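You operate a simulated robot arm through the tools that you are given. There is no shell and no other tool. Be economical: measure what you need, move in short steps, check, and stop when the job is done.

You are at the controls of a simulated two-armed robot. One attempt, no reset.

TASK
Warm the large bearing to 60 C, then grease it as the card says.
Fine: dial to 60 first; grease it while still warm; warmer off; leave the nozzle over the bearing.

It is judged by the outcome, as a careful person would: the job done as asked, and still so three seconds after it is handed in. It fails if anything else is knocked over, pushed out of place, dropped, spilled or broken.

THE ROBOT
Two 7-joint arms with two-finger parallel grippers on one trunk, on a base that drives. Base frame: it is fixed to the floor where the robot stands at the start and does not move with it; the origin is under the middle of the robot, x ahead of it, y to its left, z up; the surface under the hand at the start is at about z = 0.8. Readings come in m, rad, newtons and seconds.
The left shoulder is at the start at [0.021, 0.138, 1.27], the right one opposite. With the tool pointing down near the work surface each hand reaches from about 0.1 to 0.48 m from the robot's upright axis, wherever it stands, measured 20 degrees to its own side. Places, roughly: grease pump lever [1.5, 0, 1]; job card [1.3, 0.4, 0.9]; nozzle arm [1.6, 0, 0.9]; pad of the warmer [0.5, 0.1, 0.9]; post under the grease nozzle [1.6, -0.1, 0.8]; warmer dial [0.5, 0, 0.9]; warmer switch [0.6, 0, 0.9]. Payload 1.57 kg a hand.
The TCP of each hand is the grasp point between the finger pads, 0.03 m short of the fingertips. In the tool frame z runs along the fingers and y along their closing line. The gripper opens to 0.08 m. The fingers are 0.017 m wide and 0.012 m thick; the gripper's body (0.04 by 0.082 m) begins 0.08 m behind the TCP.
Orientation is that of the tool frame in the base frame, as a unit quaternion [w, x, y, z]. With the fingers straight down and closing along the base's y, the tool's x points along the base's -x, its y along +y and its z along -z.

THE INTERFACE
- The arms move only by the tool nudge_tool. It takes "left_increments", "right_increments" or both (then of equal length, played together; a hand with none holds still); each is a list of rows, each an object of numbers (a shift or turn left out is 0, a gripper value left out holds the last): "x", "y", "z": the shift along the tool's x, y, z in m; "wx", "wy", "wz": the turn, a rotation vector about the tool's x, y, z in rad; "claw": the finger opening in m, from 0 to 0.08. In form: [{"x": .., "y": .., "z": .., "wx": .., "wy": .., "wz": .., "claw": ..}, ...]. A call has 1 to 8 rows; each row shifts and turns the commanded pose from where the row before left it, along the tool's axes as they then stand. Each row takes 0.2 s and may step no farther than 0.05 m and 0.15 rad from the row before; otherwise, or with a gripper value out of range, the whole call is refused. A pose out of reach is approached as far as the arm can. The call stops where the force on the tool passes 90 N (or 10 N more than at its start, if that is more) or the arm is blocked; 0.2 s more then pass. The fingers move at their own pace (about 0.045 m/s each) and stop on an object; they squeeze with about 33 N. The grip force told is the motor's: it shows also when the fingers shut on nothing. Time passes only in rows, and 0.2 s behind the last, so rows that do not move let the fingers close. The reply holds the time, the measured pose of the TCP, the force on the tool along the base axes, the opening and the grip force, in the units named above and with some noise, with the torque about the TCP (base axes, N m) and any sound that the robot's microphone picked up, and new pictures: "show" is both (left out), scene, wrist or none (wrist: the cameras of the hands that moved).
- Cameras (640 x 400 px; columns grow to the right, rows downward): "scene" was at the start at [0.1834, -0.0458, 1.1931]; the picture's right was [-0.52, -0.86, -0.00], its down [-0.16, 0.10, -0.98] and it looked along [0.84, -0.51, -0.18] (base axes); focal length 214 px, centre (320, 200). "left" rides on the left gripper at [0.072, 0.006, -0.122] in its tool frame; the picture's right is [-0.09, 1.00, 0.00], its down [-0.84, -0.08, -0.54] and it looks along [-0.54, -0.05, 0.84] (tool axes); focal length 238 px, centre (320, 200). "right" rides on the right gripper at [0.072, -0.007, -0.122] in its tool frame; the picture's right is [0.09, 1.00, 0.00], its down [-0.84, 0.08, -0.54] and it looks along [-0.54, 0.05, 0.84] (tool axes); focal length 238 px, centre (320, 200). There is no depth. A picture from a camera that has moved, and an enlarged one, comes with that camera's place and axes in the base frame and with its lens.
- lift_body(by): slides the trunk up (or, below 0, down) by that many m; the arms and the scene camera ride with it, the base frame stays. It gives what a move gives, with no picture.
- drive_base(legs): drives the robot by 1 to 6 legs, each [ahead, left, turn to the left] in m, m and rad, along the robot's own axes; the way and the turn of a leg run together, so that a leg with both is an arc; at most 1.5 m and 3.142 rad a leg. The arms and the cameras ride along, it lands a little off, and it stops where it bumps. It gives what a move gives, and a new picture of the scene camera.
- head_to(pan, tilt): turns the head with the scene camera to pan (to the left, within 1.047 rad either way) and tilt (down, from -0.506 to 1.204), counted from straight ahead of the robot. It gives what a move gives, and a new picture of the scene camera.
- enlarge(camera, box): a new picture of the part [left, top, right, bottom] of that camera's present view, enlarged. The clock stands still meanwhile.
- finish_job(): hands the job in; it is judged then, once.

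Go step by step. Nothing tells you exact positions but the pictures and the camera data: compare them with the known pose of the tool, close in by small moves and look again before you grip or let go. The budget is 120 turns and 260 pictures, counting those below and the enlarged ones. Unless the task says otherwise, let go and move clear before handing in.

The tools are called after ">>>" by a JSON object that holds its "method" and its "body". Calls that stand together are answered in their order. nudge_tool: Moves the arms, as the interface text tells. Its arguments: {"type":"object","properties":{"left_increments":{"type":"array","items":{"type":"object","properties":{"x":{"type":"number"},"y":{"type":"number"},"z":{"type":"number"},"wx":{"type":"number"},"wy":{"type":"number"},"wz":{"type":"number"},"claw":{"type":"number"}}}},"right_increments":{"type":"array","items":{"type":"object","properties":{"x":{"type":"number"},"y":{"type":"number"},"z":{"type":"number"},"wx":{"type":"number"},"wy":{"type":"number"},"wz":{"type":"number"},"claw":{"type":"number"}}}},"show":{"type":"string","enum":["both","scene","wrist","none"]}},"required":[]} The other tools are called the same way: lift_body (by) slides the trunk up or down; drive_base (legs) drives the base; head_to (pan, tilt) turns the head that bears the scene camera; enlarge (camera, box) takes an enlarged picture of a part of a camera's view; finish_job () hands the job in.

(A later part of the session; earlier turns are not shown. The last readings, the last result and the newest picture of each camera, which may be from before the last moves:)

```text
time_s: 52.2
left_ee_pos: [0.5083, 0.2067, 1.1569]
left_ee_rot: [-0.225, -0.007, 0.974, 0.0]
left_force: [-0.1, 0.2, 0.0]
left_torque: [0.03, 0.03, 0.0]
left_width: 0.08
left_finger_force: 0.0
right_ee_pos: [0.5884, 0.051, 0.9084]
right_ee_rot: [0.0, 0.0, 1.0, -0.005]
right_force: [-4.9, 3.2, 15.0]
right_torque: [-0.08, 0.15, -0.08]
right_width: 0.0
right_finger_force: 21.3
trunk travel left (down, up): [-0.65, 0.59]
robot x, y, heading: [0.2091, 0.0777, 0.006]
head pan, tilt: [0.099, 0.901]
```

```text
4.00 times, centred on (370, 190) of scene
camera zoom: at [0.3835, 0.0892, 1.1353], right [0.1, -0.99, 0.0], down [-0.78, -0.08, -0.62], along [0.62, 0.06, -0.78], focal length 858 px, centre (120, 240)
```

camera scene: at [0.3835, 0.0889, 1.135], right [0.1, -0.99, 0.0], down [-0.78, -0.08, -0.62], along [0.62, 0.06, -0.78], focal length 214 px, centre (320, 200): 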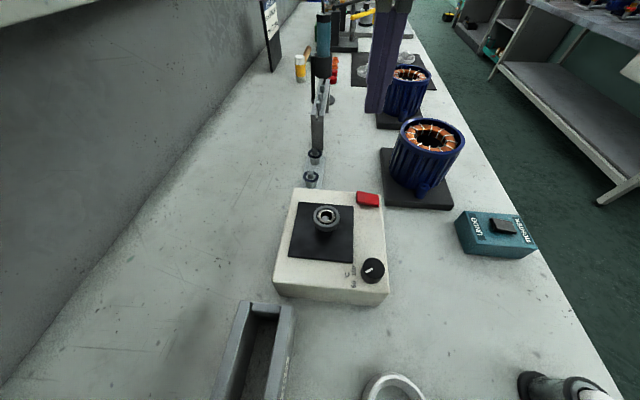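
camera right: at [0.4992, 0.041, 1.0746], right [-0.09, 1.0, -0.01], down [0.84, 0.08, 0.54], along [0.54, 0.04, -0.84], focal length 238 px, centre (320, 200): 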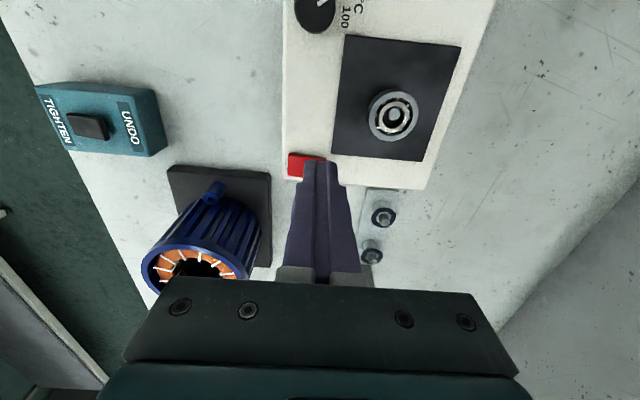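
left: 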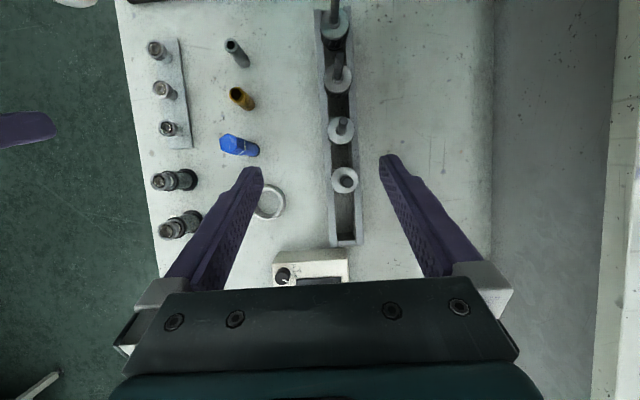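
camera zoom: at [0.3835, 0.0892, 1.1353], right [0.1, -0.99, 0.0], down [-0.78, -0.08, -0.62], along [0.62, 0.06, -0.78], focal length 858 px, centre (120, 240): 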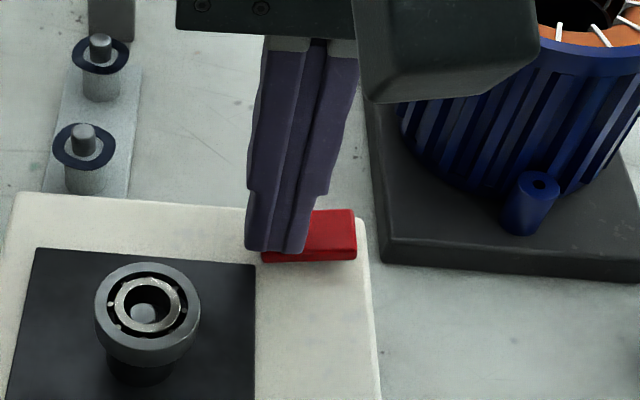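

>>> {"method": "nudge_tool", "body": {"right_increments": [{"z": 0.003}, {"z": 0.002}], "show": "none"}}

>>> {"method": "enlarge", "body": {"camera": "scene", "box": [310, 140, 430, 240]}}

```text
time_s: 52.9
left_ee_pos: [0.5079, 0.205, 1.1557]
left_ee_rot: [-0.225, -0.007, 0.974, -0.001]
left_force: [-0.5, 0.0, 0.7]
left_torque: [-0.01, 0.03, 0.01]
left_width: 0.0801
left_finger_force: 0.1
right_ee_pos: [0.5885, 0.0513, 0.9076]
right_ee_rot: [-0.001, -0.002, 1.0, -0.005]
right_force: [-13.4, -4.3, 35.9]
right_torque: [-0.56, 0.38, -0.18]
right_width: 0.0
right_finger_force: 20.6
trunk travel left (down, up): [-0.65, 0.59]
robot x, y, heading: [0.204, 0.076, 0.006]
head pan, tilt: [0.099, 0.901]
stopped in row 2 (right hand): the force on the tool passed its limit at 93 N (the readings are from after the stop); the commanded pose is now the measured one
```

```text
4.00 times, centred on (370, 190) of scene
camera zoom: at [0.3827, 0.0875, 1.1345], right [0.1, -0.99, 0.0], down [-0.78, -0.08, -0.62], along [0.62, 0.06, -0.78], focal length 858 px, centre (120, 240)
```

zoom: 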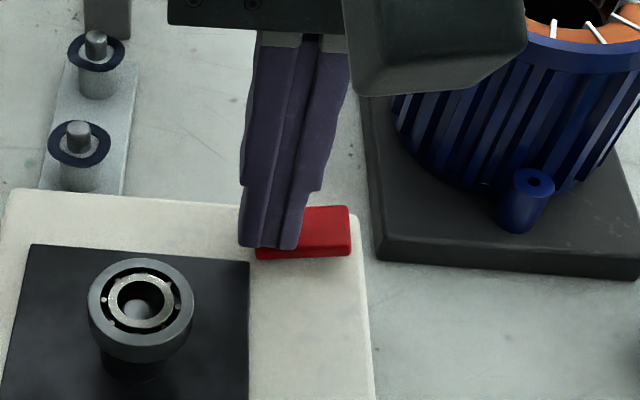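

Rocker bottomed. Raise and look for an indication.

>>> {"method": "nudge_tool", "body": {"right_increments": [{"z": -0.01}, {"z": -0.04}, {"z": -0.03}], "show": "both"}}

>>> {"method": "enlarge", "body": {"camera": "scene", "box": [260, 150, 420, 310]}}

>>> {"method": "enlarge", "body": {"camera": "right", "box": [240, 60, 440, 200]}}

```text
time_s: 53.7
left_ee_pos: [0.5093, 0.2064, 1.1559]
left_ee_rot: [-0.226, -0.008, 0.974, -0.002]
left_force: [-0.2, -0.6, 0.5]
left_torque: [-0.03, 0.01, -0.02]
left_width: 0.0801
left_finger_force: 0.1
right_ee_pos: [0.5891, 0.0521, 0.9865]
right_ee_rot: [0.0, 0.0, 1.0, -0.004]
right_force: [-0.3, 0.0, 0.4]
right_torque: [0.03, -0.02, 0.01]
right_width: 0.0
right_finger_force: 21.6
trunk travel left (down, up): [-0.65, 0.59]
robot x, y, heading: [0.2063, 0.0794, 0.002]
head pan, tilt: [0.099, 0.901]
camera scene: at [0.3831, 0.0888, 1.1348], right [0.1, -0.99, 0.0], down [-0.78, -0.08, -0.62], along [0.62, 0.06, -0.78], focal length 214 px, centre (320, 200)
camera right: at [0.5159, 0.0457, 1.1064], right [-0.09, 1.0, -0.01], down [0.84, 0.08, 0.54], along [0.54, 0.04, -0.84], focal length 238 px, centre (320, 200)
```

scene: 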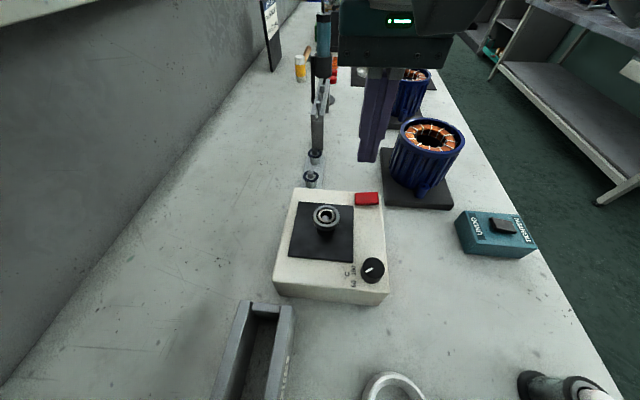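
right: 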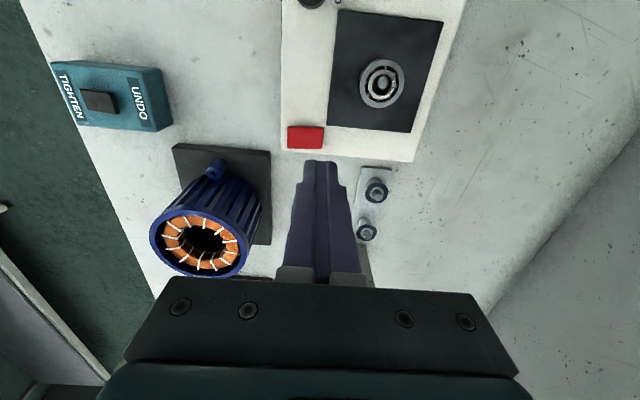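

```text
2.50 times, centred on (340, 230) of scene
camera zoom: at [0.3831, 0.0888, 1.1348], right [0.1, -0.99, 0.0], down [-0.78, -0.08, -0.62], along [0.62, 0.06, -0.78], focal length 536 px, centre (270, 125)
```

zoom: 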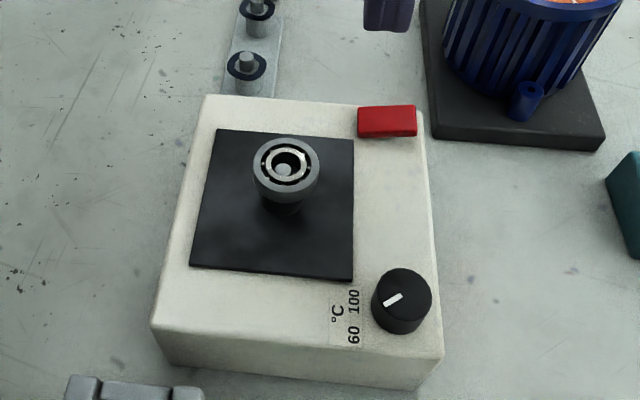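

```text
2.86 times, centred on (340, 130) of right
camera zoom: at [0.5159, 0.0457, 1.1064], right [-0.09, 1.0, -0.01], down [0.84, 0.08, 0.54], along [0.54, 0.04, -0.84], focal length 681 px, centre (263, 400)
```

zoom: 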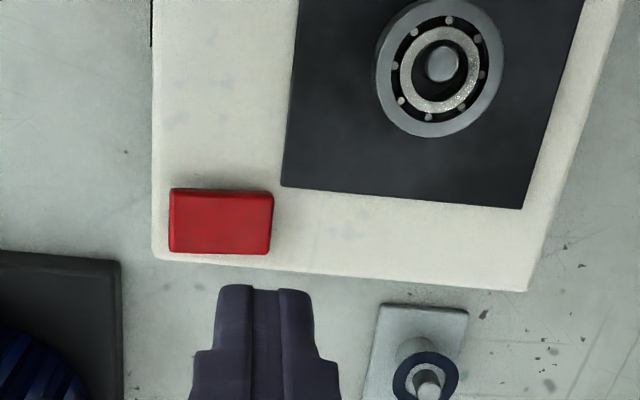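

The rocker has flipped over. I'll wait above the bearing with the gripper open, listening for a signal.

>>> {"method": "nudge_tool", "body": {"right_increments": [{"x": 0.027, "y": 0.022, "claw": 0.06}, {"x": 0.0265, "y": 0.022}, {}, {}, {}, {}, {}, {}], "show": "none"}}

>>> {"method": "enlarge", "body": {"camera": "scene", "box": [260, 150, 420, 310]}}

>>> {"method": "nudge_tool", "body": {"right_increments": [{}, {}, {}, {}, {}, {}, {}, {}], "show": "none"}}

>>> {"method": "nudge_tool", "body": {"right_increments": [{}, {}, {}, {}, {}, {}, {}, {}], "show": "none"}}

>>> {"method": "nudge_tool", "body": {"right_increments": [{}, {}, {}, {}, {}, {}, {}, {}], "show": "wrist"}}

```text
time_s: 55.5
left_ee_pos: [0.5087, 0.2071, 1.1571]
left_ee_rot: [-0.225, -0.008, 0.974, -0.002]
left_force: [0.3, -0.3, 0.3]
left_torque: [0.0, -0.01, 0.0]
left_width: 0.0798
left_finger_force: 0.1
right_ee_pos: [0.5346, 0.0954, 0.9864]
right_ee_rot: [0.0, -0.001, 1.0, -0.003]
right_force: [-0.5, 0.0, 0.6]
right_torque: [-0.02, 0.01, -0.02]
right_width: 0.0602
right_finger_force: 0.0
trunk travel left (down, up): [-0.65, 0.59]
robot x, y, heading: [0.206, 0.0789, 0.004]
head pan, tilt: [0.099, 0.901]
```

```text
2.50 times, centred on (340, 230) of scene
camera zoom: at [0.3831, 0.0888, 1.1349], right [0.1, -0.99, 0.0], down [-0.78, -0.08, -0.62], along [0.62, 0.06, -0.78], focal length 536 px, centre (270, 125)
```

zoom: 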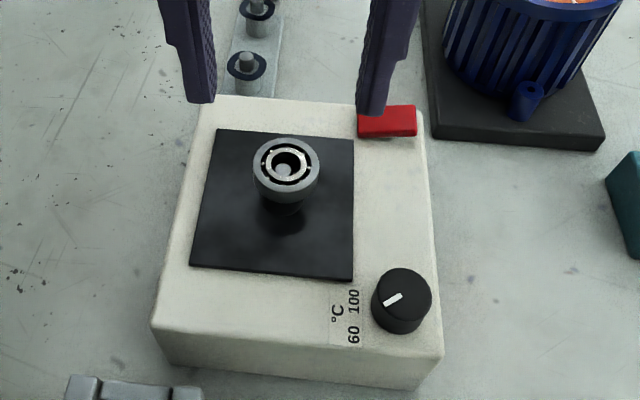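

```text
time_s: 57.3
left_ee_pos: [0.5075, 0.2061, 1.1562]
left_ee_rot: [-0.225, -0.008, 0.974, -0.002]
left_force: [0.3, 0.5, 0.6]
left_torque: [-0.01, -0.01, -0.01]
left_width: 0.0797
left_finger_force: 0.0
right_ee_pos: [0.5347, 0.0944, 0.9858]
right_ee_rot: [0.0, -0.001, 1.0, -0.004]
right_force: [0.6, 0.2, -0.1]
right_torque: [-0.04, 0.0, 0.01]
right_width: 0.0599
right_finger_force: 0.1
trunk travel left (down, up): [-0.65, 0.59]
robot x, y, heading: [0.2087, 0.0788, 0.004]
head pan, tilt: [0.099, 0.901]
```

```text
time_s: 59.1
left_ee_pos: [0.5081, 0.2057, 1.1568]
left_ee_rot: [-0.225, -0.008, 0.974, -0.002]
left_force: [-0.8, 0.7, -0.4]
left_torque: [-0.03, 0.02, -0.02]
left_width: 0.08
left_finger_force: 0.0
right_ee_pos: [0.5344, 0.0963, 0.9869]
right_ee_rot: [0.0, -0.001, 1.0, -0.005]
right_force: [-0.5, 0.5, -0.3]
right_torque: [-0.01, -0.02, 0.02]
right_width: 0.0601
right_finger_force: 0.1
trunk travel left (down, up): [-0.65, 0.59]
robot x, y, heading: [0.2043, 0.0798, 0.004]
head pan, tilt: [0.099, 0.901]
```

```text
time_s: 60.9
left_ee_pos: [0.5095, 0.2059, 1.1555]
left_ee_rot: [-0.224, -0.008, 0.974, -0.002]
left_force: [-0.3, 0.4, 0.2]
left_torque: [-0.01, -0.02, 0.01]
left_width: 0.0801
left_finger_force: 0.0
right_ee_pos: [0.5346, 0.0963, 0.9877]
right_ee_rot: [-0.001, -0.002, 1.0, -0.004]
right_force: [0.3, -0.1, -0.2]
right_torque: [0.02, -0.03, -0.02]
right_width: 0.0602
right_finger_force: 0.0
trunk travel left (down, up): [-0.65, 0.59]
robot x, y, heading: [0.205, 0.0806, 0.001]
head pan, tilt: [0.099, 0.901]
camera right: at [0.4611, 0.0903, 1.1067], right [-0.09, 1.0, -0.01], down [0.84, 0.08, 0.54], along [0.54, 0.04, -0.84], focal length 238 px, centre (320, 200)
```

right: 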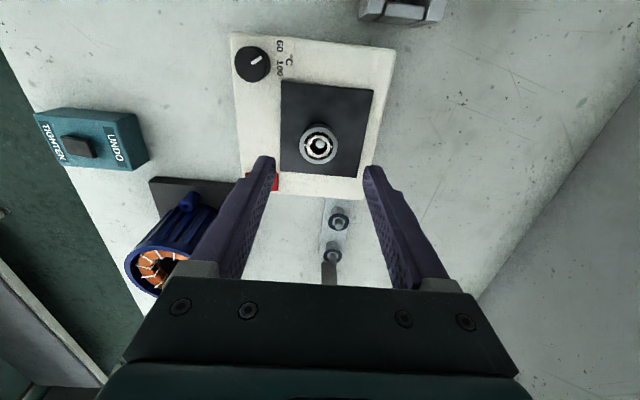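

I recall a dark display window on the warmer's right side face (seen from the bearing post). I'll move the right hand there to read it.

>>> {"method": "nudge_tool", "body": {"right_increments": [{"x": 0.02, "y": -0.04}, {"x": 0.02, "y": -0.04}, {"x": 0.02, "y": -0.04}, {"x": 0.02, "y": -0.04}, {"x": 0.02, "y": -0.04}, {"x": 0.01, "y": -0.04}], "show": "wrist"}}

>>> {"method": "enlarge", "body": {"camera": "right", "box": [390, 120, 590, 320]}}

```text
time_s: 62.3
left_ee_pos: [0.5088, 0.2077, 1.1554]
left_ee_rot: [-0.225, -0.006, 0.974, -0.001]
left_force: [0.7, 0.1, 0.6]
left_torque: [-0.02, -0.01, 0.01]
left_width: 0.08
left_finger_force: 0.1
right_ee_pos: [0.4257, -0.1445, 0.9879]
right_ee_rot: [0.0, -0.002, 1.0, -0.004]
right_force: [0.3, 0.2, 1.1]
right_torque: [-0.01, -0.02, 0.01]
right_width: 0.06
right_finger_force: 0.1
trunk travel left (down, up): [-0.65, 0.59]
robot x, y, heading: [0.2052, 0.0778, 0.002]
head pan, tilt: [0.099, 0.901]
camera right: at [0.3521, -0.1505, 1.1079], right [-0.1, 1.0, -0.01], down [0.84, 0.08, 0.54], along [0.54, 0.05, -0.84], focal length 238 px, centre (320, 200)
```

right: 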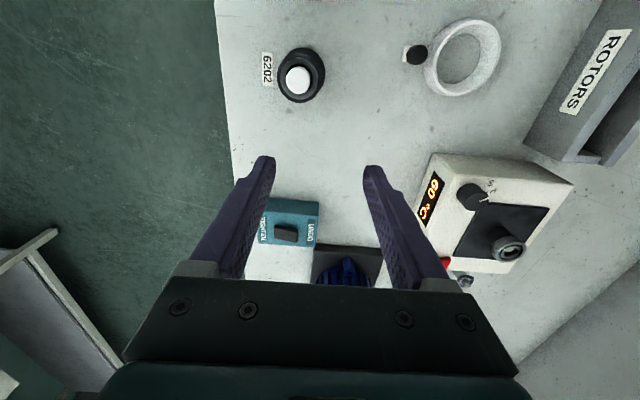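

```text
2.00 times, centred on (490, 220) of right
camera zoom: at [0.3521, -0.1505, 1.1079], right [-0.1, 1.0, -0.01], down [0.84, 0.08, 0.54], along [0.54, 0.05, -0.84], focal length 477 px, centre (-20, 160)
```

zoom: 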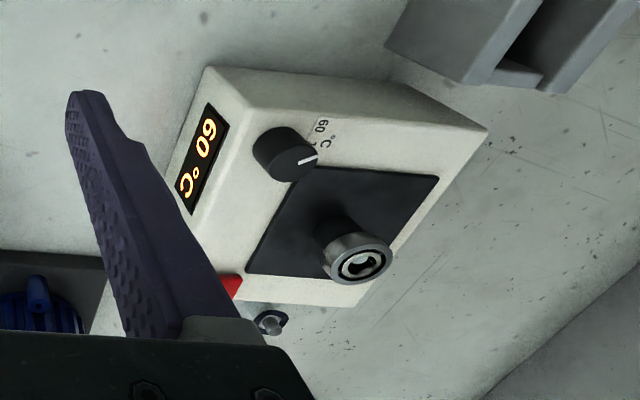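

>>> {"method": "enlarge", "body": {"camera": "right", "box": [405, 150, 475, 250]}}

>>> {"method": "nudge_tool", "body": {"right_increments": [{"y": 0.02}, {}, {}, {}, {}], "show": "none"}}

>>> {"method": "enlarge", "body": {"camera": "right", "box": [380, 150, 475, 250]}}

```text
4.00 times, centred on (440, 200) of right
camera zoom: at [0.3521, -0.1505, 1.1079], right [-0.1, 1.0, -0.01], down [0.84, 0.08, 0.54], along [0.54, 0.05, -0.84], focal length 953 px, centre (-160, 200)
```

zoom: 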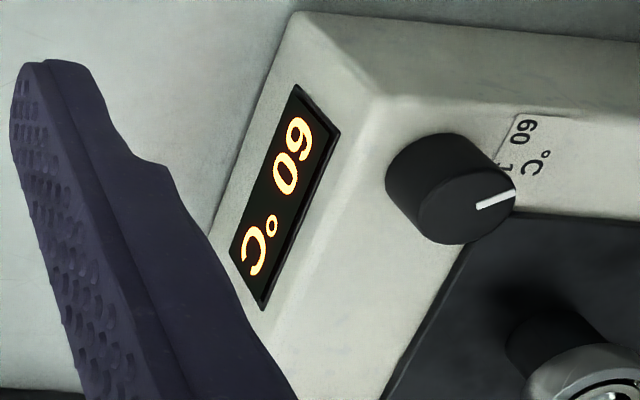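

```text
time_s: 63.5
left_ee_pos: [0.5086, 0.2059, 1.1565]
left_ee_rot: [-0.225, -0.008, 0.974, -0.002]
left_force: [0.3, 0.1, -0.3]
left_torque: [-0.01, 0.01, -0.02]
left_width: 0.08
left_finger_force: 0.0
right_ee_pos: [0.425, -0.124, 0.9867]
right_ee_rot: [-0.001, -0.001, 1.0, -0.004]
right_force: [-0.8, -0.1, -0.2]
right_torque: [0.01, -0.02, -0.01]
right_width: 0.0601
right_finger_force: 0.0
trunk travel left (down, up): [-0.65, 0.59]
robot x, y, heading: [0.2106, 0.0806, 0.002]
head pan, tilt: [0.099, 0.901]
```

```text
4.00 times, centred on (428, 200) of right
camera zoom: at [0.3528, -0.1302, 1.1076], right [-0.09, 1.0, -0.01], down [0.84, 0.08, 0.54], along [0.54, 0.04, -0.84], focal length 953 px, centre (-110, 200)
```

zoom: 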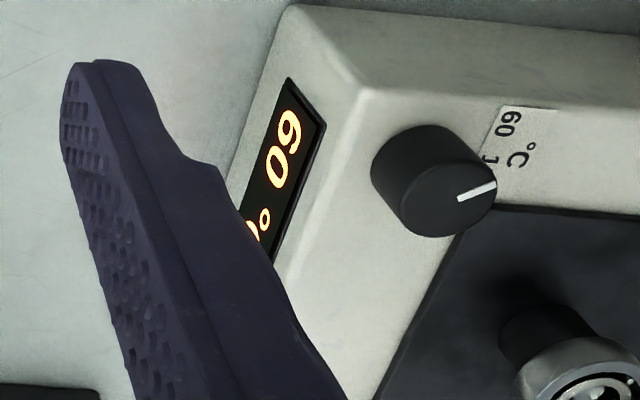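

The display reads 60 °C steadily. I'll wait a few more seconds to let the bearing soak, then switch off.

>>> {"method": "nudge_tool", "body": {"right_increments": [{"y": -0.02}, {}, {}, {}, {}, {}, {}, {}], "show": "none"}}

>>> {"method": "nudge_tool", "body": {"right_increments": [{}, {}, {}, {}, {}, {}, {}, {}], "show": "none"}}

>>> {"method": "nudge_tool", "body": {"right_increments": [{}, {}, {}, {}, {}, {}, {}, {}], "show": "none"}}

>>> {"method": "enlarge", "body": {"camera": "right", "box": [400, 130, 560, 280]}}

```text
time_s: 65.3
left_ee_pos: [0.5081, 0.2058, 1.1567]
left_ee_rot: [-0.225, -0.007, 0.974, -0.001]
left_force: [0.0, 0.9, 0.6]
left_torque: [0.0, 0.02, -0.02]
left_width: 0.0799
left_finger_force: 0.0
right_ee_pos: [0.4251, -0.1439, 0.9876]
right_ee_rot: [0.0, -0.001, 1.0, -0.003]
right_force: [-0.6, -0.9, -0.3]
right_torque: [-0.01, 0.03, 0.01]
right_width: 0.0598
right_finger_force: 0.0
trunk travel left (down, up): [-0.65, 0.59]
robot x, y, heading: [0.2081, 0.0831, -0.003]
head pan, tilt: [0.099, 0.901]
```

```text
time_s: 67.1
left_ee_pos: [0.5082, 0.2071, 1.1553]
left_ee_rot: [-0.225, -0.008, 0.974, -0.002]
left_force: [-0.6, 0.8, 0.1]
left_torque: [0.05, 0.02, -0.02]
left_width: 0.0801
left_finger_force: 0.0
right_ee_pos: [0.4261, -0.1442, 0.9876]
right_ee_rot: [0.0, 0.0, 1.0, -0.003]
right_force: [-0.8, 0.4, 0.0]
right_torque: [0.0, -0.04, 0.0]
right_width: 0.06
right_finger_force: 0.2
trunk travel left (down, up): [-0.65, 0.59]
robot x, y, heading: [0.2056, 0.0818, 0.0]
head pan, tilt: [0.099, 0.901]
```

```text
time_s: 68.9
left_ee_pos: [0.5077, 0.2068, 1.1562]
left_ee_rot: [-0.225, -0.008, 0.974, -0.002]
left_force: [0.0, 0.3, -0.1]
left_torque: [0.02, -0.02, 0.0]
left_width: 0.0799
left_finger_force: 0.0
right_ee_pos: [0.4255, -0.1422, 0.9872]
right_ee_rot: [0.0, -0.001, 1.0, -0.004]
right_force: [-0.7, -0.5, 0.1]
right_torque: [0.0, -0.01, 0.0]
right_width: 0.06
right_finger_force: 0.0
trunk travel left (down, up): [-0.65, 0.59]
robot x, y, heading: [0.2048, 0.0784, 0.004]
head pan, tilt: [0.099, 0.901]
```

```text
2.67 times, centred on (480, 205) of right
camera zoom: at [0.3527, -0.1501, 1.1079], right [-0.09, 1.0, -0.01], down [0.84, 0.08, 0.54], along [0.54, 0.04, -0.84], focal length 636 px, centre (-107, 187)
```

zoom: 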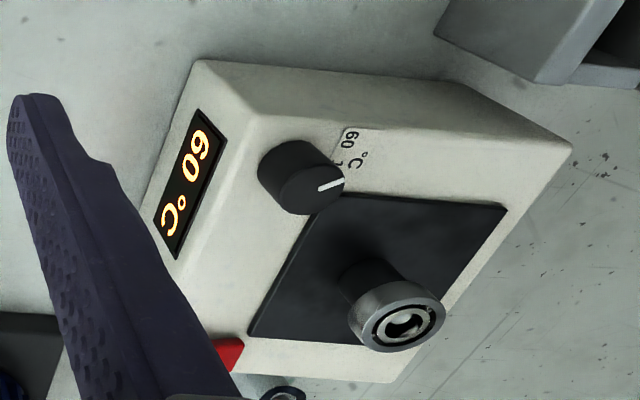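

Still 60 °C. Now close the gripper and press the raised (−y) end of the switch to turn the warmer off.

>>> {"method": "nudge_tool", "body": {"right_increments": [{"x": -0.0325, "y": 0.0325, "claw": 0.0}, {"x": -0.0325, "y": 0.0325}, {"x": -0.0325, "y": 0.0325}, {"x": -0.0325, "y": 0.0325}, {"x": -0.0325, "y": 0.033}, {"z": 0.04}, {"z": 0.02}], "show": "none"}}

>>> {"method": "enlarge", "body": {"camera": "scene", "box": [310, 140, 430, 240]}}

```text
time_s: 70.5
left_ee_pos: [0.5085, 0.2058, 1.1564]
left_ee_rot: [-0.225, -0.008, 0.974, -0.002]
left_force: [-0.4, 0.6, 0.1]
left_torque: [-0.02, 0.04, -0.03]
left_width: 0.0801
left_finger_force: 0.0
right_ee_pos: [0.588, 0.0199, 0.9264]
right_ee_rot: [0.002, -0.002, 1.0, -0.004]
right_force: [-0.7, -0.2, -0.3]
right_torque: [-0.02, 0.01, 0.01]
right_width: 0.0003
right_finger_force: 21.3
trunk travel left (down, up): [-0.65, 0.59]
robot x, y, heading: [0.2092, 0.0822, -0.004]
head pan, tilt: [0.099, 0.901]
```

```text
4.00 times, centred on (370, 190) of scene
camera zoom: at [0.383, 0.0888, 1.135], right [0.1, -0.99, 0.0], down [-0.78, -0.08, -0.62], along [0.62, 0.06, -0.78], focal length 858 px, centre (120, 240)
```

zoom: 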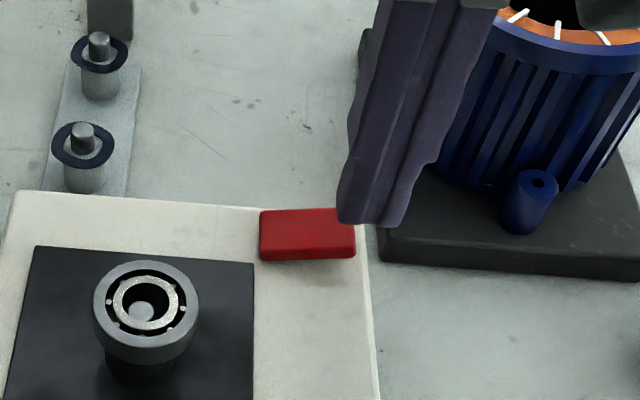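

>>> {"method": "nudge_tool", "body": {"right_increments": [{"y": 0.005}, {"z": 0.006}, {"z": 0.005}, {"z": 0.004}, {"z": 0.002}], "show": "none"}}

>>> {"method": "enlarge", "body": {"camera": "scene", "box": [310, 140, 430, 240]}}

```text
time_s: 71.7
left_ee_pos: [0.5084, 0.2058, 1.1567]
left_ee_rot: [-0.226, -0.007, 0.974, -0.001]
left_force: [0.1, 0.2, -0.3]
left_torque: [0.03, 0.02, -0.01]
left_width: 0.0799
left_finger_force: 0.1
right_ee_pos: [0.5861, 0.0241, 0.9089]
right_ee_rot: [0.0, 0.0, 1.0, -0.004]
right_force: [-0.3, 0.4, 1.7]
right_torque: [0.0, 0.03, -0.01]
right_width: 0.0001
right_finger_force: 20.7
trunk travel left (down, up): [-0.65, 0.59]
robot x, y, heading: [0.2061, 0.0757, 0.001]
head pan, tilt: [0.099, 0.901]
```

```text
4.00 times, centred on (370, 190) of scene
camera zoom: at [0.383, 0.0888, 1.1349], right [0.1, -0.99, 0.0], down [-0.78, -0.08, -0.62], along [0.62, 0.06, -0.78], focal length 858 px, centre (120, 240)
```

zoom: 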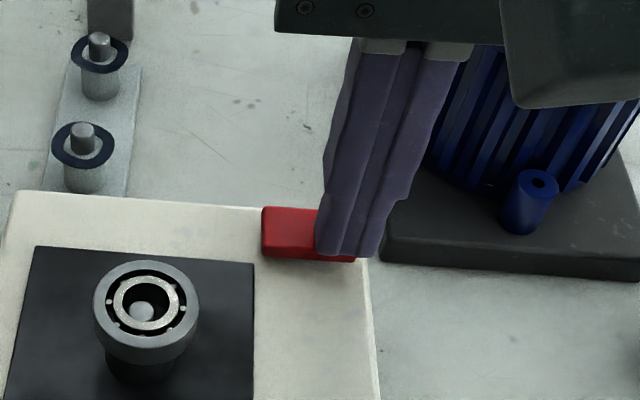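

>>> {"method": "nudge_tool", "body": {"right_increments": [{"z": 0.003}, {"z": 0.002}, {"z": 0.002}, {"z": 0.002}], "show": "none"}}

>>> {"method": "enlarge", "body": {"camera": "scene", "box": [310, 140, 430, 240]}}

```text
time_s: 72.6
left_ee_pos: [0.5078, 0.2037, 1.1549]
left_ee_rot: [-0.225, -0.006, 0.974, -0.002]
left_force: [0.9, 0.3, 0.3]
left_torque: [-0.02, -0.01, 0.01]
left_width: 0.0799
left_finger_force: 0.1
right_ee_pos: [0.5868, 0.0229, 0.908]
right_ee_rot: [0.001, -0.003, 1.0, -0.002]
right_force: [-15.5, -8.6, 39.3]
right_torque: [0.13, 0.38, 0.17]
right_width: 0.0001
right_finger_force: 21.4
trunk travel left (down, up): [-0.65, 0.59]
robot x, y, heading: [0.2057, 0.0733, 0.006]
head pan, tilt: [0.099, 0.901]
stopped in row 4 (right hand): the force on the tool passed its limit at 95 N (the readings are from after the stop); the commanded pose is now the measured one
```

```text
4.00 times, centred on (370, 190) of scene
camera zoom: at [0.3822, 0.0865, 1.1346], right [0.1, -0.99, 0.0], down [-0.78, -0.08, -0.62], along [0.62, 0.06, -0.78], focal length 858 px, centre (120, 240)
```

zoom: 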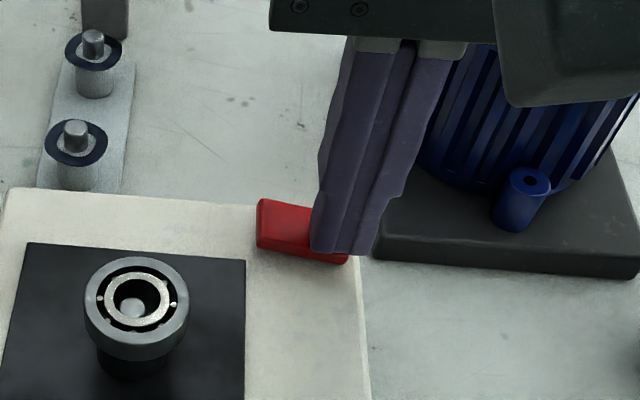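

Switch flipped back (off). Now go and regrasp the bearing.

>>> {"method": "nudge_tool", "body": {"right_increments": [{"z": -0.04}, {"z": -0.045, "claw": 0.06}, {"x": 0.026, "y": 0.037}, {"x": 0.026, "y": 0.036}, {"z": 0.045}, {"z": 0.025}, {}], "show": "none"}}

>>> {"method": "enlarge", "body": {"camera": "right", "box": [240, 110, 400, 230]}}

>>> {"method": "enlarge", "body": {"camera": "scene", "box": [260, 150, 420, 250]}}

```text
time_s: 74.2
left_ee_pos: [0.5081, 0.2065, 1.1553]
left_ee_rot: [-0.225, -0.006, 0.974, -0.002]
left_force: [0.1, -0.2, 0.3]
left_torque: [-0.01, -0.01, 0.0]
left_width: 0.0799
left_finger_force: 0.0
right_ee_pos: [0.5346, 0.0988, 0.921]
right_ee_rot: [0.001, -0.002, 1.0, -0.002]
right_force: [-0.3, 1.5, 0.8]
right_torque: [-0.01, -0.03, 0.03]
right_width: 0.0599
right_finger_force: 0.0
trunk travel left (down, up): [-0.65, 0.59]
robot x, y, heading: [0.2066, 0.0792, 0.007]
head pan, tilt: [0.099, 0.901]
```

```text
3.33 times, centred on (320, 170) of right
camera zoom: at [0.462, 0.0919, 1.0416], right [-0.1, 1.0, 0.0], down [0.84, 0.08, 0.54], along [0.54, 0.05, -0.84], focal length 794 px, centre (320, 300)
```

zoom: 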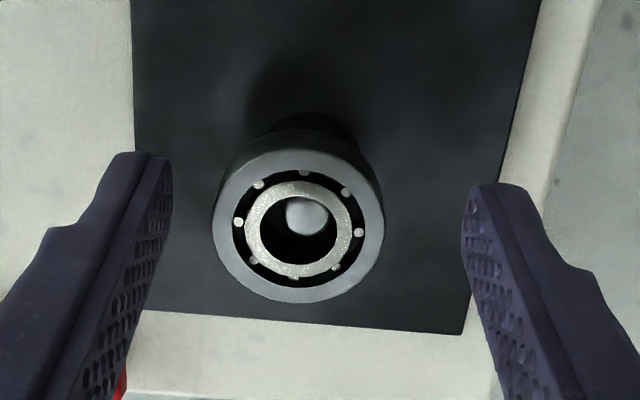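

```text
4.00 times, centred on (340, 200) of scene
camera zoom: at [0.3826, 0.0886, 1.1349], right [0.1, -0.99, 0.0], down [-0.78, -0.08, -0.62], along [0.62, 0.06, -0.78], focal length 858 px, centre (240, 200)
```

zoom: 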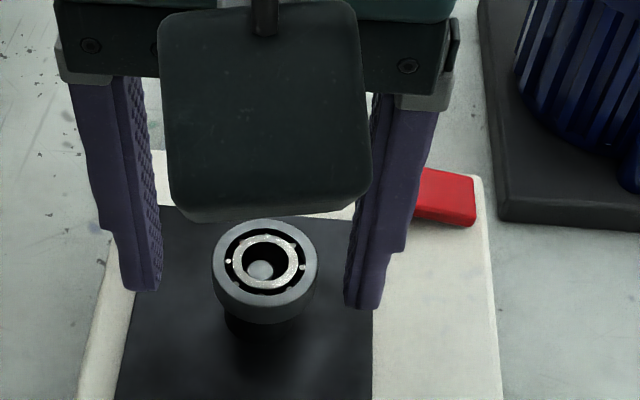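

>>> {"method": "nudge_tool", "body": {"right_increments": [{"y": -0.003, "z": 0.0115}, {"claw": 0.045}, {"claw": 0.02}, {}, {"z": -0.01}, {"z": -0.03}, {"z": -0.045}, {"z": -0.045}], "show": "wrist"}}

>>> {"method": "lift_body", "body": {"by": 0.08}}

```text
time_s: 76.0
left_ee_pos: [0.5074, 0.2056, 1.1554]
left_ee_rot: [-0.225, -0.007, 0.974, -0.002]
left_force: [-0.6, 0.4, 0.7]
left_torque: [0.0, 0.0, -0.02]
left_width: 0.08
left_finger_force: 0.1
right_ee_pos: [0.5347, 0.0966, 1.0408]
right_ee_rot: [0.001, -0.002, 1.0, -0.002]
right_force: [0.9, -0.5, -0.8]
right_torque: [0.05, -0.02, 0.02]
right_width: 0.0323
right_finger_force: 33.2
trunk travel left (down, up): [-0.65, 0.59]
robot x, y, heading: [0.206, 0.078, -0.001]
head pan, tilt: [0.099, 0.901]
camera right: at [0.4616, 0.0897, 1.161], right [-0.1, 1.0, -0.01], down [0.84, 0.08, 0.54], along [0.54, 0.05, -0.84], focal length 238 px, centre (320, 200)
```

right: 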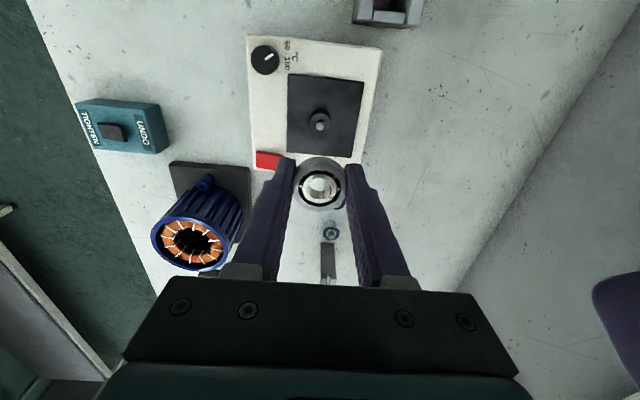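

```text
time_s: 77.2
left_ee_pos: [0.5073, 0.2072, 1.235]
left_ee_rot: [-0.225, -0.006, 0.974, -0.002]
left_force: [-0.5, -0.5, -0.2]
left_torque: [0.01, 0.0, -0.01]
left_width: 0.0802
left_finger_force: 0.1
right_ee_pos: [0.5345, 0.0961, 1.1208]
right_ee_rot: [-0.001, -0.003, 1.0, -0.002]
right_force: [-0.1, -0.4, -0.8]
right_torque: [0.0, 0.02, 0.0]
right_width: 0.032
right_finger_force: 32.8
trunk travel left (down, up): [-0.73, 0.51]
robot x, y, heading: [0.2054, 0.0822, -0.0]
head pan, tilt: [0.099, 0.901]
```

Bearing held. Shift right hand outward, then drive to the grease station.

>>> {"method": "nudge_tool", "body": {"right_increments": [{"y": -0.04, "x": 0.02}, {"y": -0.04, "x": 0.02}, {"y": -0.03}], "show": "none"}}

>>> {"method": "drive_base", "body": {"legs": [[0, -0.08, 0], [1.02, 0, 0]]}}

>>> {"method": "enlarge", "body": {"camera": "scene", "box": [220, 40, 460, 240]}}

```text
time_s: 78.0
left_ee_pos: [0.5088, 0.2055, 1.2354]
left_ee_rot: [-0.225, -0.007, 0.974, -0.001]
left_force: [0.4, 0.2, -0.6]
left_torque: [0.03, -0.02, 0.01]
left_width: 0.08
left_finger_force: 0.0
right_ee_pos: [0.4943, -0.0146, 1.1225]
right_ee_rot: [0.0, -0.003, 1.0, -0.002]
right_force: [0.9, 0.2, -0.8]
right_torque: [0.03, 0.02, -0.01]
right_width: 0.0321
right_finger_force: 32.7
trunk travel left (down, up): [-0.73, 0.51]
robot x, y, heading: [0.2036, 0.0818, -0.002]
head pan, tilt: [0.099, 0.901]
```

```text
time_s: 83.9
left_ee_pos: [1.5377, 0.1324, 1.2366]
left_ee_rot: [-0.224, -0.008, 0.974, -0.003]
left_force: [-0.2, -0.2, -0.8]
left_torque: [0.0, -0.04, 0.01]
left_width: 0.0801
left_finger_force: 0.1
right_ee_pos: [1.5265, -0.0869, 1.1207]
right_ee_rot: [0.001, -0.002, 1.0, -0.001]
right_force: [0.3, -0.1, -1.0]
right_torque: [0.02, 0.03, 0.0]
right_width: 0.0319
right_finger_force: 32.7
trunk travel left (down, up): [-0.73, 0.51]
robot x, y, heading: [1.2381, 0.0051, 0.004]
head pan, tilt: [0.099, 0.901]
camera scene: at [1.4127, 0.0139, 1.2149], right [0.11, -0.99, 0.0], down [-0.78, -0.08, -0.62], along [0.62, 0.07, -0.78], focal length 214 px, centre (320, 200)
```

scene: 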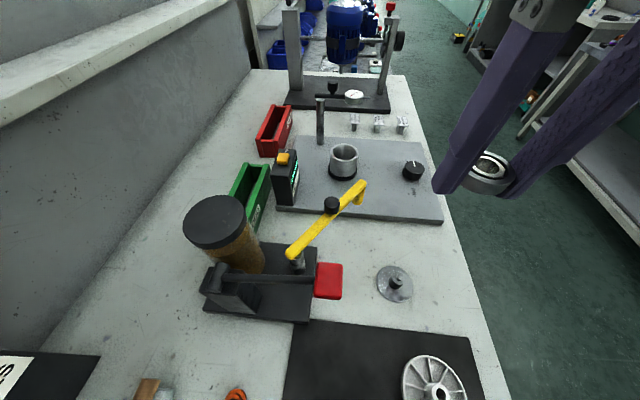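

```text
2.00 times, centred on (340, 140) of scene
camera zoom: at [1.4127, 0.0139, 1.2149], right [0.11, -0.99, 0.0], down [-0.78, -0.08, -0.62], along [0.62, 0.07, -0.78], focal length 429 px, centre (280, 320)
```

zoom: 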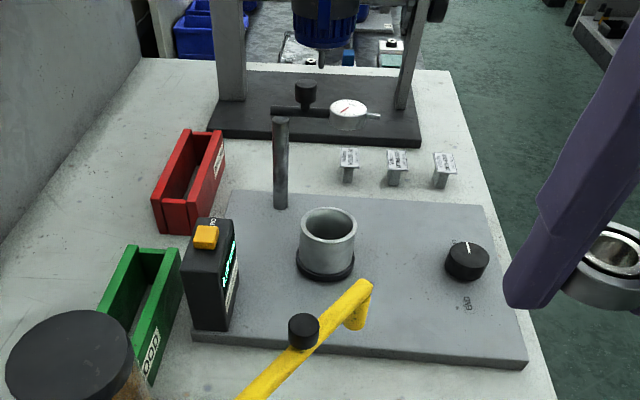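

>>> {"method": "nudge_tool", "body": {"right_increments": [{"z": 0.04}, {"z": 0.04}, {"z": 0.03}], "show": "wrist"}}

>>> {"method": "enlarge", "body": {"camera": "right", "box": [240, 100, 400, 220]}}

>>> {"method": "enlarge", "body": {"camera": "scene", "box": [300, 200, 460, 320]}}

```text
time_s: 84.7
left_ee_pos: [1.5375, 0.1319, 1.2359]
left_ee_rot: [-0.226, -0.007, 0.974, -0.002]
left_force: [0.3, 0.4, -0.1]
left_torque: [0.01, 0.0, -0.02]
left_width: 0.0797
left_finger_force: 0.1
right_ee_pos: [1.5242, -0.0879, 1.011]
right_ee_rot: [0.001, -0.005, 1.0, -0.002]
right_force: [0.4, -0.1, 0.3]
right_torque: [0.04, 0.02, 0.0]
right_width: 0.0319
right_finger_force: 32.7
trunk travel left (down, up): [-0.73, 0.51]
robot x, y, heading: [1.2379, 0.0023, 0.003]
head pan, tilt: [0.099, 0.901]
camera right: at [1.4527, -0.0952, 1.1318], right [-0.1, 0.99, 0.0], down [0.84, 0.09, 0.54], along [0.54, 0.05, -0.84], focal length 238 px, centre (320, 200)
```

right: 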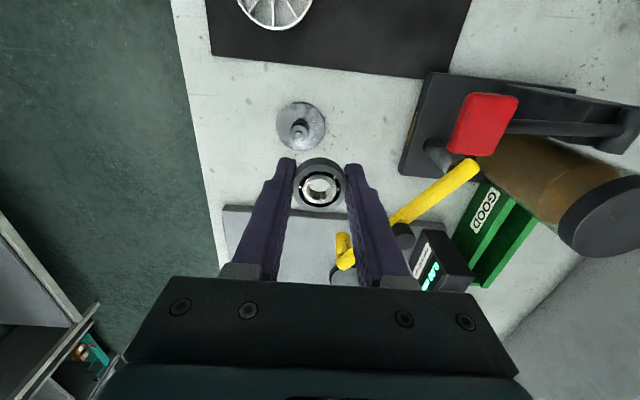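

```text
3.33 times, centred on (320, 160) of right
camera zoom: at [1.4527, -0.0952, 1.1318], right [-0.1, 0.99, 0.0], down [0.84, 0.09, 0.54], along [0.54, 0.05, -0.84], focal length 794 px, centre (320, 333)
```

zoom: 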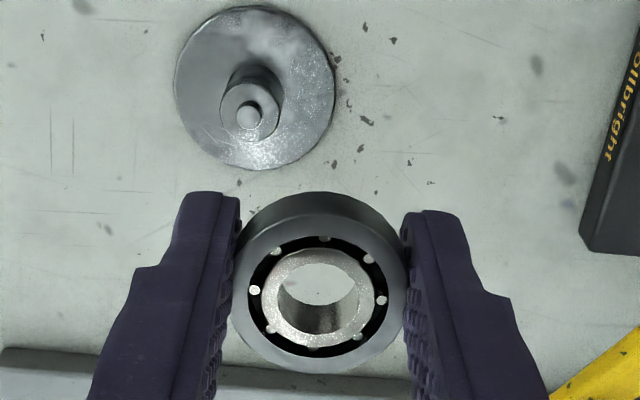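

```text
3.33 times, centred on (380, 260) of scene
camera zoom: at [1.4127, 0.0139, 1.215], right [0.11, -0.99, 0.0], down [-0.78, -0.08, -0.62], along [0.62, 0.07, -0.78], focal length 715 px, centre (120, 0)
```

zoom: 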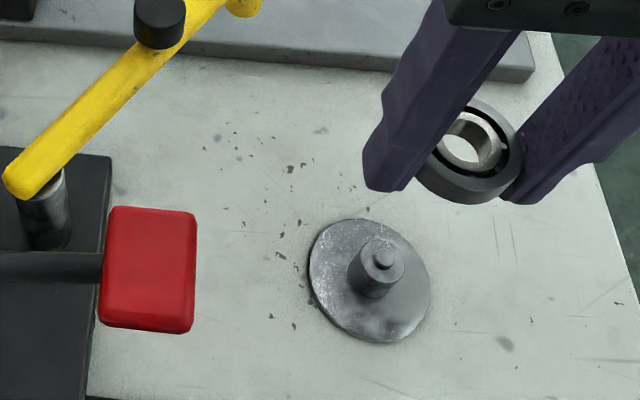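

>>> {"method": "nudge_tool", "body": {"right_increments": [{"x": -0.022, "y": -0.027, "z": 0.02}, {"z": 0.04}, {"z": 0.04}, {}], "show": "none"}}

>>> {"method": "enlarge", "body": {"camera": "right", "box": [240, 100, 400, 220]}}

>>> {"method": "enlarge", "body": {"camera": "scene", "box": [300, 200, 460, 320]}}

```text
time_s: 85.7
left_ee_pos: [1.5373, 0.1321, 1.2362]
left_ee_rot: [-0.225, -0.008, 0.974, -0.002]
left_force: [0.2, -0.4, 0.7]
left_torque: [0.0, 0.0, -0.03]
left_width: 0.08
left_finger_force: 0.1
right_ee_pos: [1.5486, -0.1161, 0.9107]
right_ee_rot: [0.002, -0.004, 1.0, -0.002]
right_force: [-0.7, -0.1, 0.0]
right_torque: [-0.03, -0.02, 0.02]
right_width: 0.0321
right_finger_force: 32.8
trunk travel left (down, up): [-0.73, 0.51]
robot x, y, heading: [1.2327, 0.0021, 0.01]
head pan, tilt: [0.099, 0.901]
```

```text
3.33 times, centred on (320, 160) of right
camera zoom: at [1.4763, -0.1225, 1.0319], right [-0.1, 0.99, 0.0], down [0.84, 0.09, 0.54], along [0.54, 0.05, -0.84], focal length 794 px, centre (320, 333)
```

zoom: 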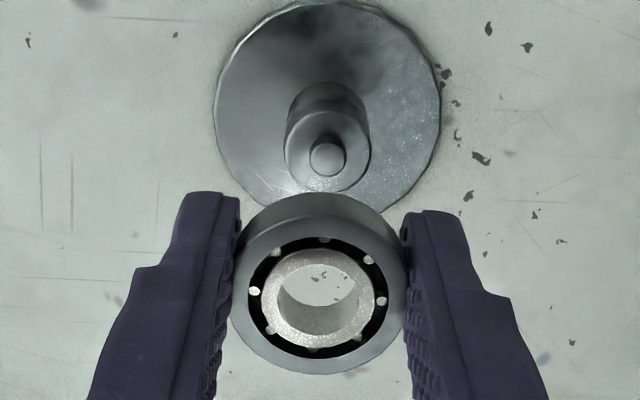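

```text
3.33 times, centred on (380, 260) of scene
camera zoom: at [1.4127, 0.0139, 1.2149], right [0.11, -0.99, 0.0], down [-0.78, -0.08, -0.62], along [0.62, 0.07, -0.78], focal length 715 px, centre (120, 0)
```

zoom: 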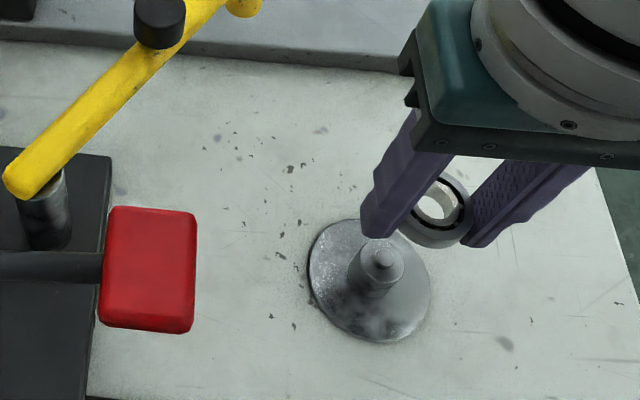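

>>> {"method": "nudge_tool", "body": {"right_increments": [{"x": 0.003, "y": 0.001, "z": 0.02}, {"z": 0.02}, {}], "show": "none"}}

>>> {"method": "enlarge", "body": {"camera": "right", "box": [240, 100, 400, 220]}}

>>> {"method": "enlarge", "body": {"camera": "scene", "box": [340, 200, 460, 300]}}

```text
time_s: 86.5
left_ee_pos: [1.5384, 0.1315, 1.2353]
left_ee_rot: [-0.225, -0.007, 0.974, -0.002]
left_force: [-0.9, 1.1, -0.5]
left_torque: [0.03, 0.04, 0.01]
left_width: 0.0802
left_finger_force: 0.0
right_ee_pos: [1.5473, -0.1144, 0.8718]
right_ee_rot: [0.001, -0.004, 1.0, -0.002]
right_force: [-0.6, -0.3, -0.6]
right_torque: [0.02, 0.0, 0.02]
right_width: 0.0321
right_finger_force: 33.5
trunk travel left (down, up): [-0.73, 0.51]
robot x, y, heading: [1.2345, 0.0041, 0.004]
head pan, tilt: [0.099, 0.901]
```

```text
3.33 times, centred on (320, 160) of right
camera zoom: at [1.473, -0.122, 0.9919], right [-0.1, 0.99, 0.0], down [0.84, 0.09, 0.54], along [0.54, 0.05, -0.84], focal length 794 px, centre (320, 333)
```

zoom: 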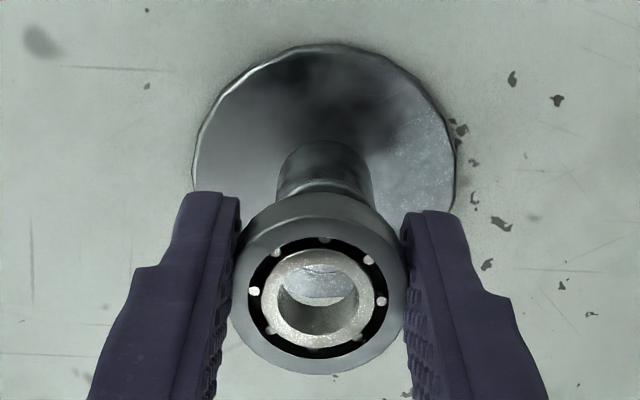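

```text
4.00 times, centred on (400, 250) of scene
camera zoom: at [1.4127, 0.0139, 1.2149], right [0.11, -0.99, 0.0], down [-0.78, -0.08, -0.62], along [0.62, 0.07, -0.78], focal length 858 px, centre (0, 0)
```

zoom: 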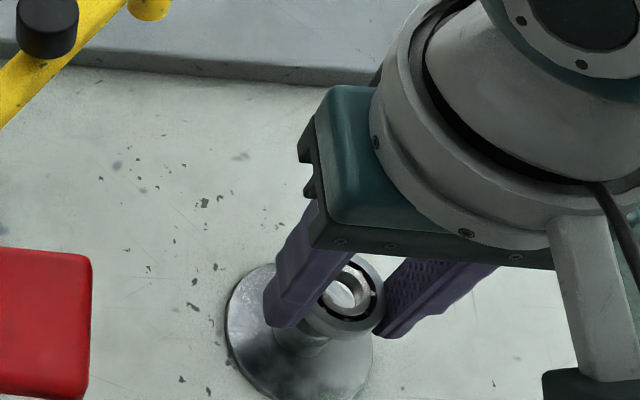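

>>> {"method": "nudge_tool", "body": {"right_increments": [{"z": 0.006}, {"z": 0.006}, {}], "show": "none"}}

>>> {"method": "enlarge", "body": {"camera": "right", "box": [240, 100, 400, 220]}}

```text
time_s: 87.3
left_ee_pos: [1.5381, 0.132, 1.2378]
left_ee_rot: [-0.224, -0.007, 0.974, -0.002]
left_force: [-0.3, -0.3, 0.2]
left_torque: [0.0, 0.0, 0.03]
left_width: 0.08
left_finger_force: 0.0
right_ee_pos: [1.5448, -0.1156, 0.8595]
right_ee_rot: [-0.001, -0.004, 1.0, -0.001]
right_force: [0.0, 0.1, -1.2]
right_torque: [0.0, 0.0, 0.0]
right_width: 0.0319
right_finger_force: 32.7
trunk travel left (down, up): [-0.73, 0.51]
robot x, y, heading: [1.2385, 0.0059, 0.002]
head pan, tilt: [0.099, 0.901]
```

```text
3.33 times, centred on (320, 160) of right
camera zoom: at [1.4725, -0.1219, 0.98], right [-0.1, 0.99, 0.0], down [0.84, 0.09, 0.54], along [0.54, 0.05, -0.84], focal length 794 px, centre (320, 333)
```

zoom: 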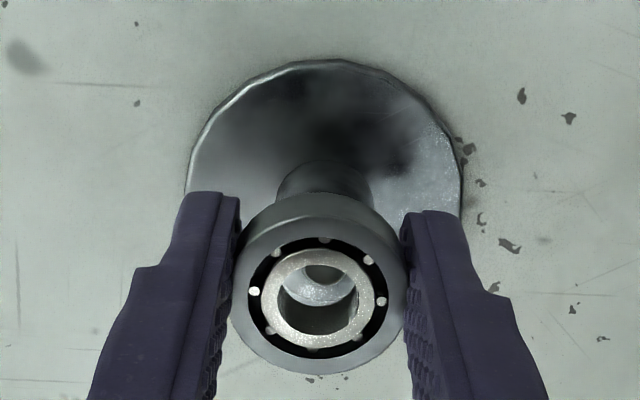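

Pin aligned in bore; seat it.

>>> {"method": "nudge_tool", "body": {"right_increments": [{"z": 0.004}, {"z": 0.004}, {"z": 0.003}], "show": "none"}}

>>> {"method": "enlarge", "body": {"camera": "right", "box": [240, 100, 400, 220]}}

```text
time_s: 88.1
left_ee_pos: [1.5391, 0.1315, 1.2355]
left_ee_rot: [-0.225, -0.008, 0.974, -0.002]
left_force: [-0.9, -0.3, 0.5]
left_torque: [0.03, -0.02, 0.01]
left_width: 0.0801
left_finger_force: 0.0
right_ee_pos: [1.5457, -0.115, 0.8486]
right_ee_rot: [0.001, -0.003, 1.0, -0.001]
right_force: [0.6, 0.7, -0.4]
right_torque: [-0.01, -0.01, 0.02]
right_width: 0.0324
right_finger_force: 33.0
trunk travel left (down, up): [-0.73, 0.51]
robot x, y, heading: [1.2347, 0.0039, 0.005]
head pan, tilt: [0.099, 0.901]
```

```text
3.33 times, centred on (320, 160) of right
camera zoom: at [1.4722, -0.122, 0.9693], right [-0.1, 1.0, 0.0], down [0.84, 0.09, 0.54], along [0.54, 0.05, -0.84], focal length 794 px, centre (320, 333)
```

zoom: 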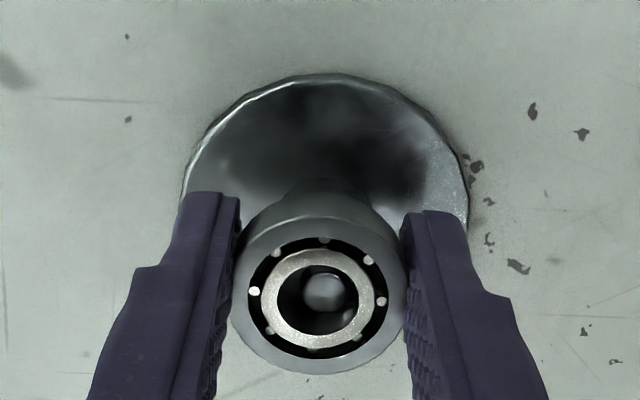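

Pin is inside the bore, no contact yet; continue a few mm.

>>> {"method": "nudge_tool", "body": {"right_increments": [{"z": 0.003}, {"z": 0.002}, {"z": 0.002}], "show": "none"}}

```text
time_s: 88.9
left_ee_pos: [1.5378, 0.1302, 1.2361]
left_ee_rot: [-0.224, -0.007, 0.974, -0.001]
left_force: [-0.5, 1.3, -0.4]
left_torque: [0.03, 0.01, -0.03]
left_width: 0.08
left_finger_force: 0.0
right_ee_pos: [1.546, -0.1151, 0.8407]
right_ee_rot: [0.001, -0.003, 1.0, -0.002]
right_force: [-6.3, 0.0, 23.8]
right_torque: [0.04, 0.0, 0.0]
right_width: 0.0322
right_finger_force: 32.9
trunk travel left (down, up): [-0.73, 0.51]
robot x, y, heading: [1.2342, 0.0033, 0.002]
head pan, tilt: [0.099, 0.901]
```

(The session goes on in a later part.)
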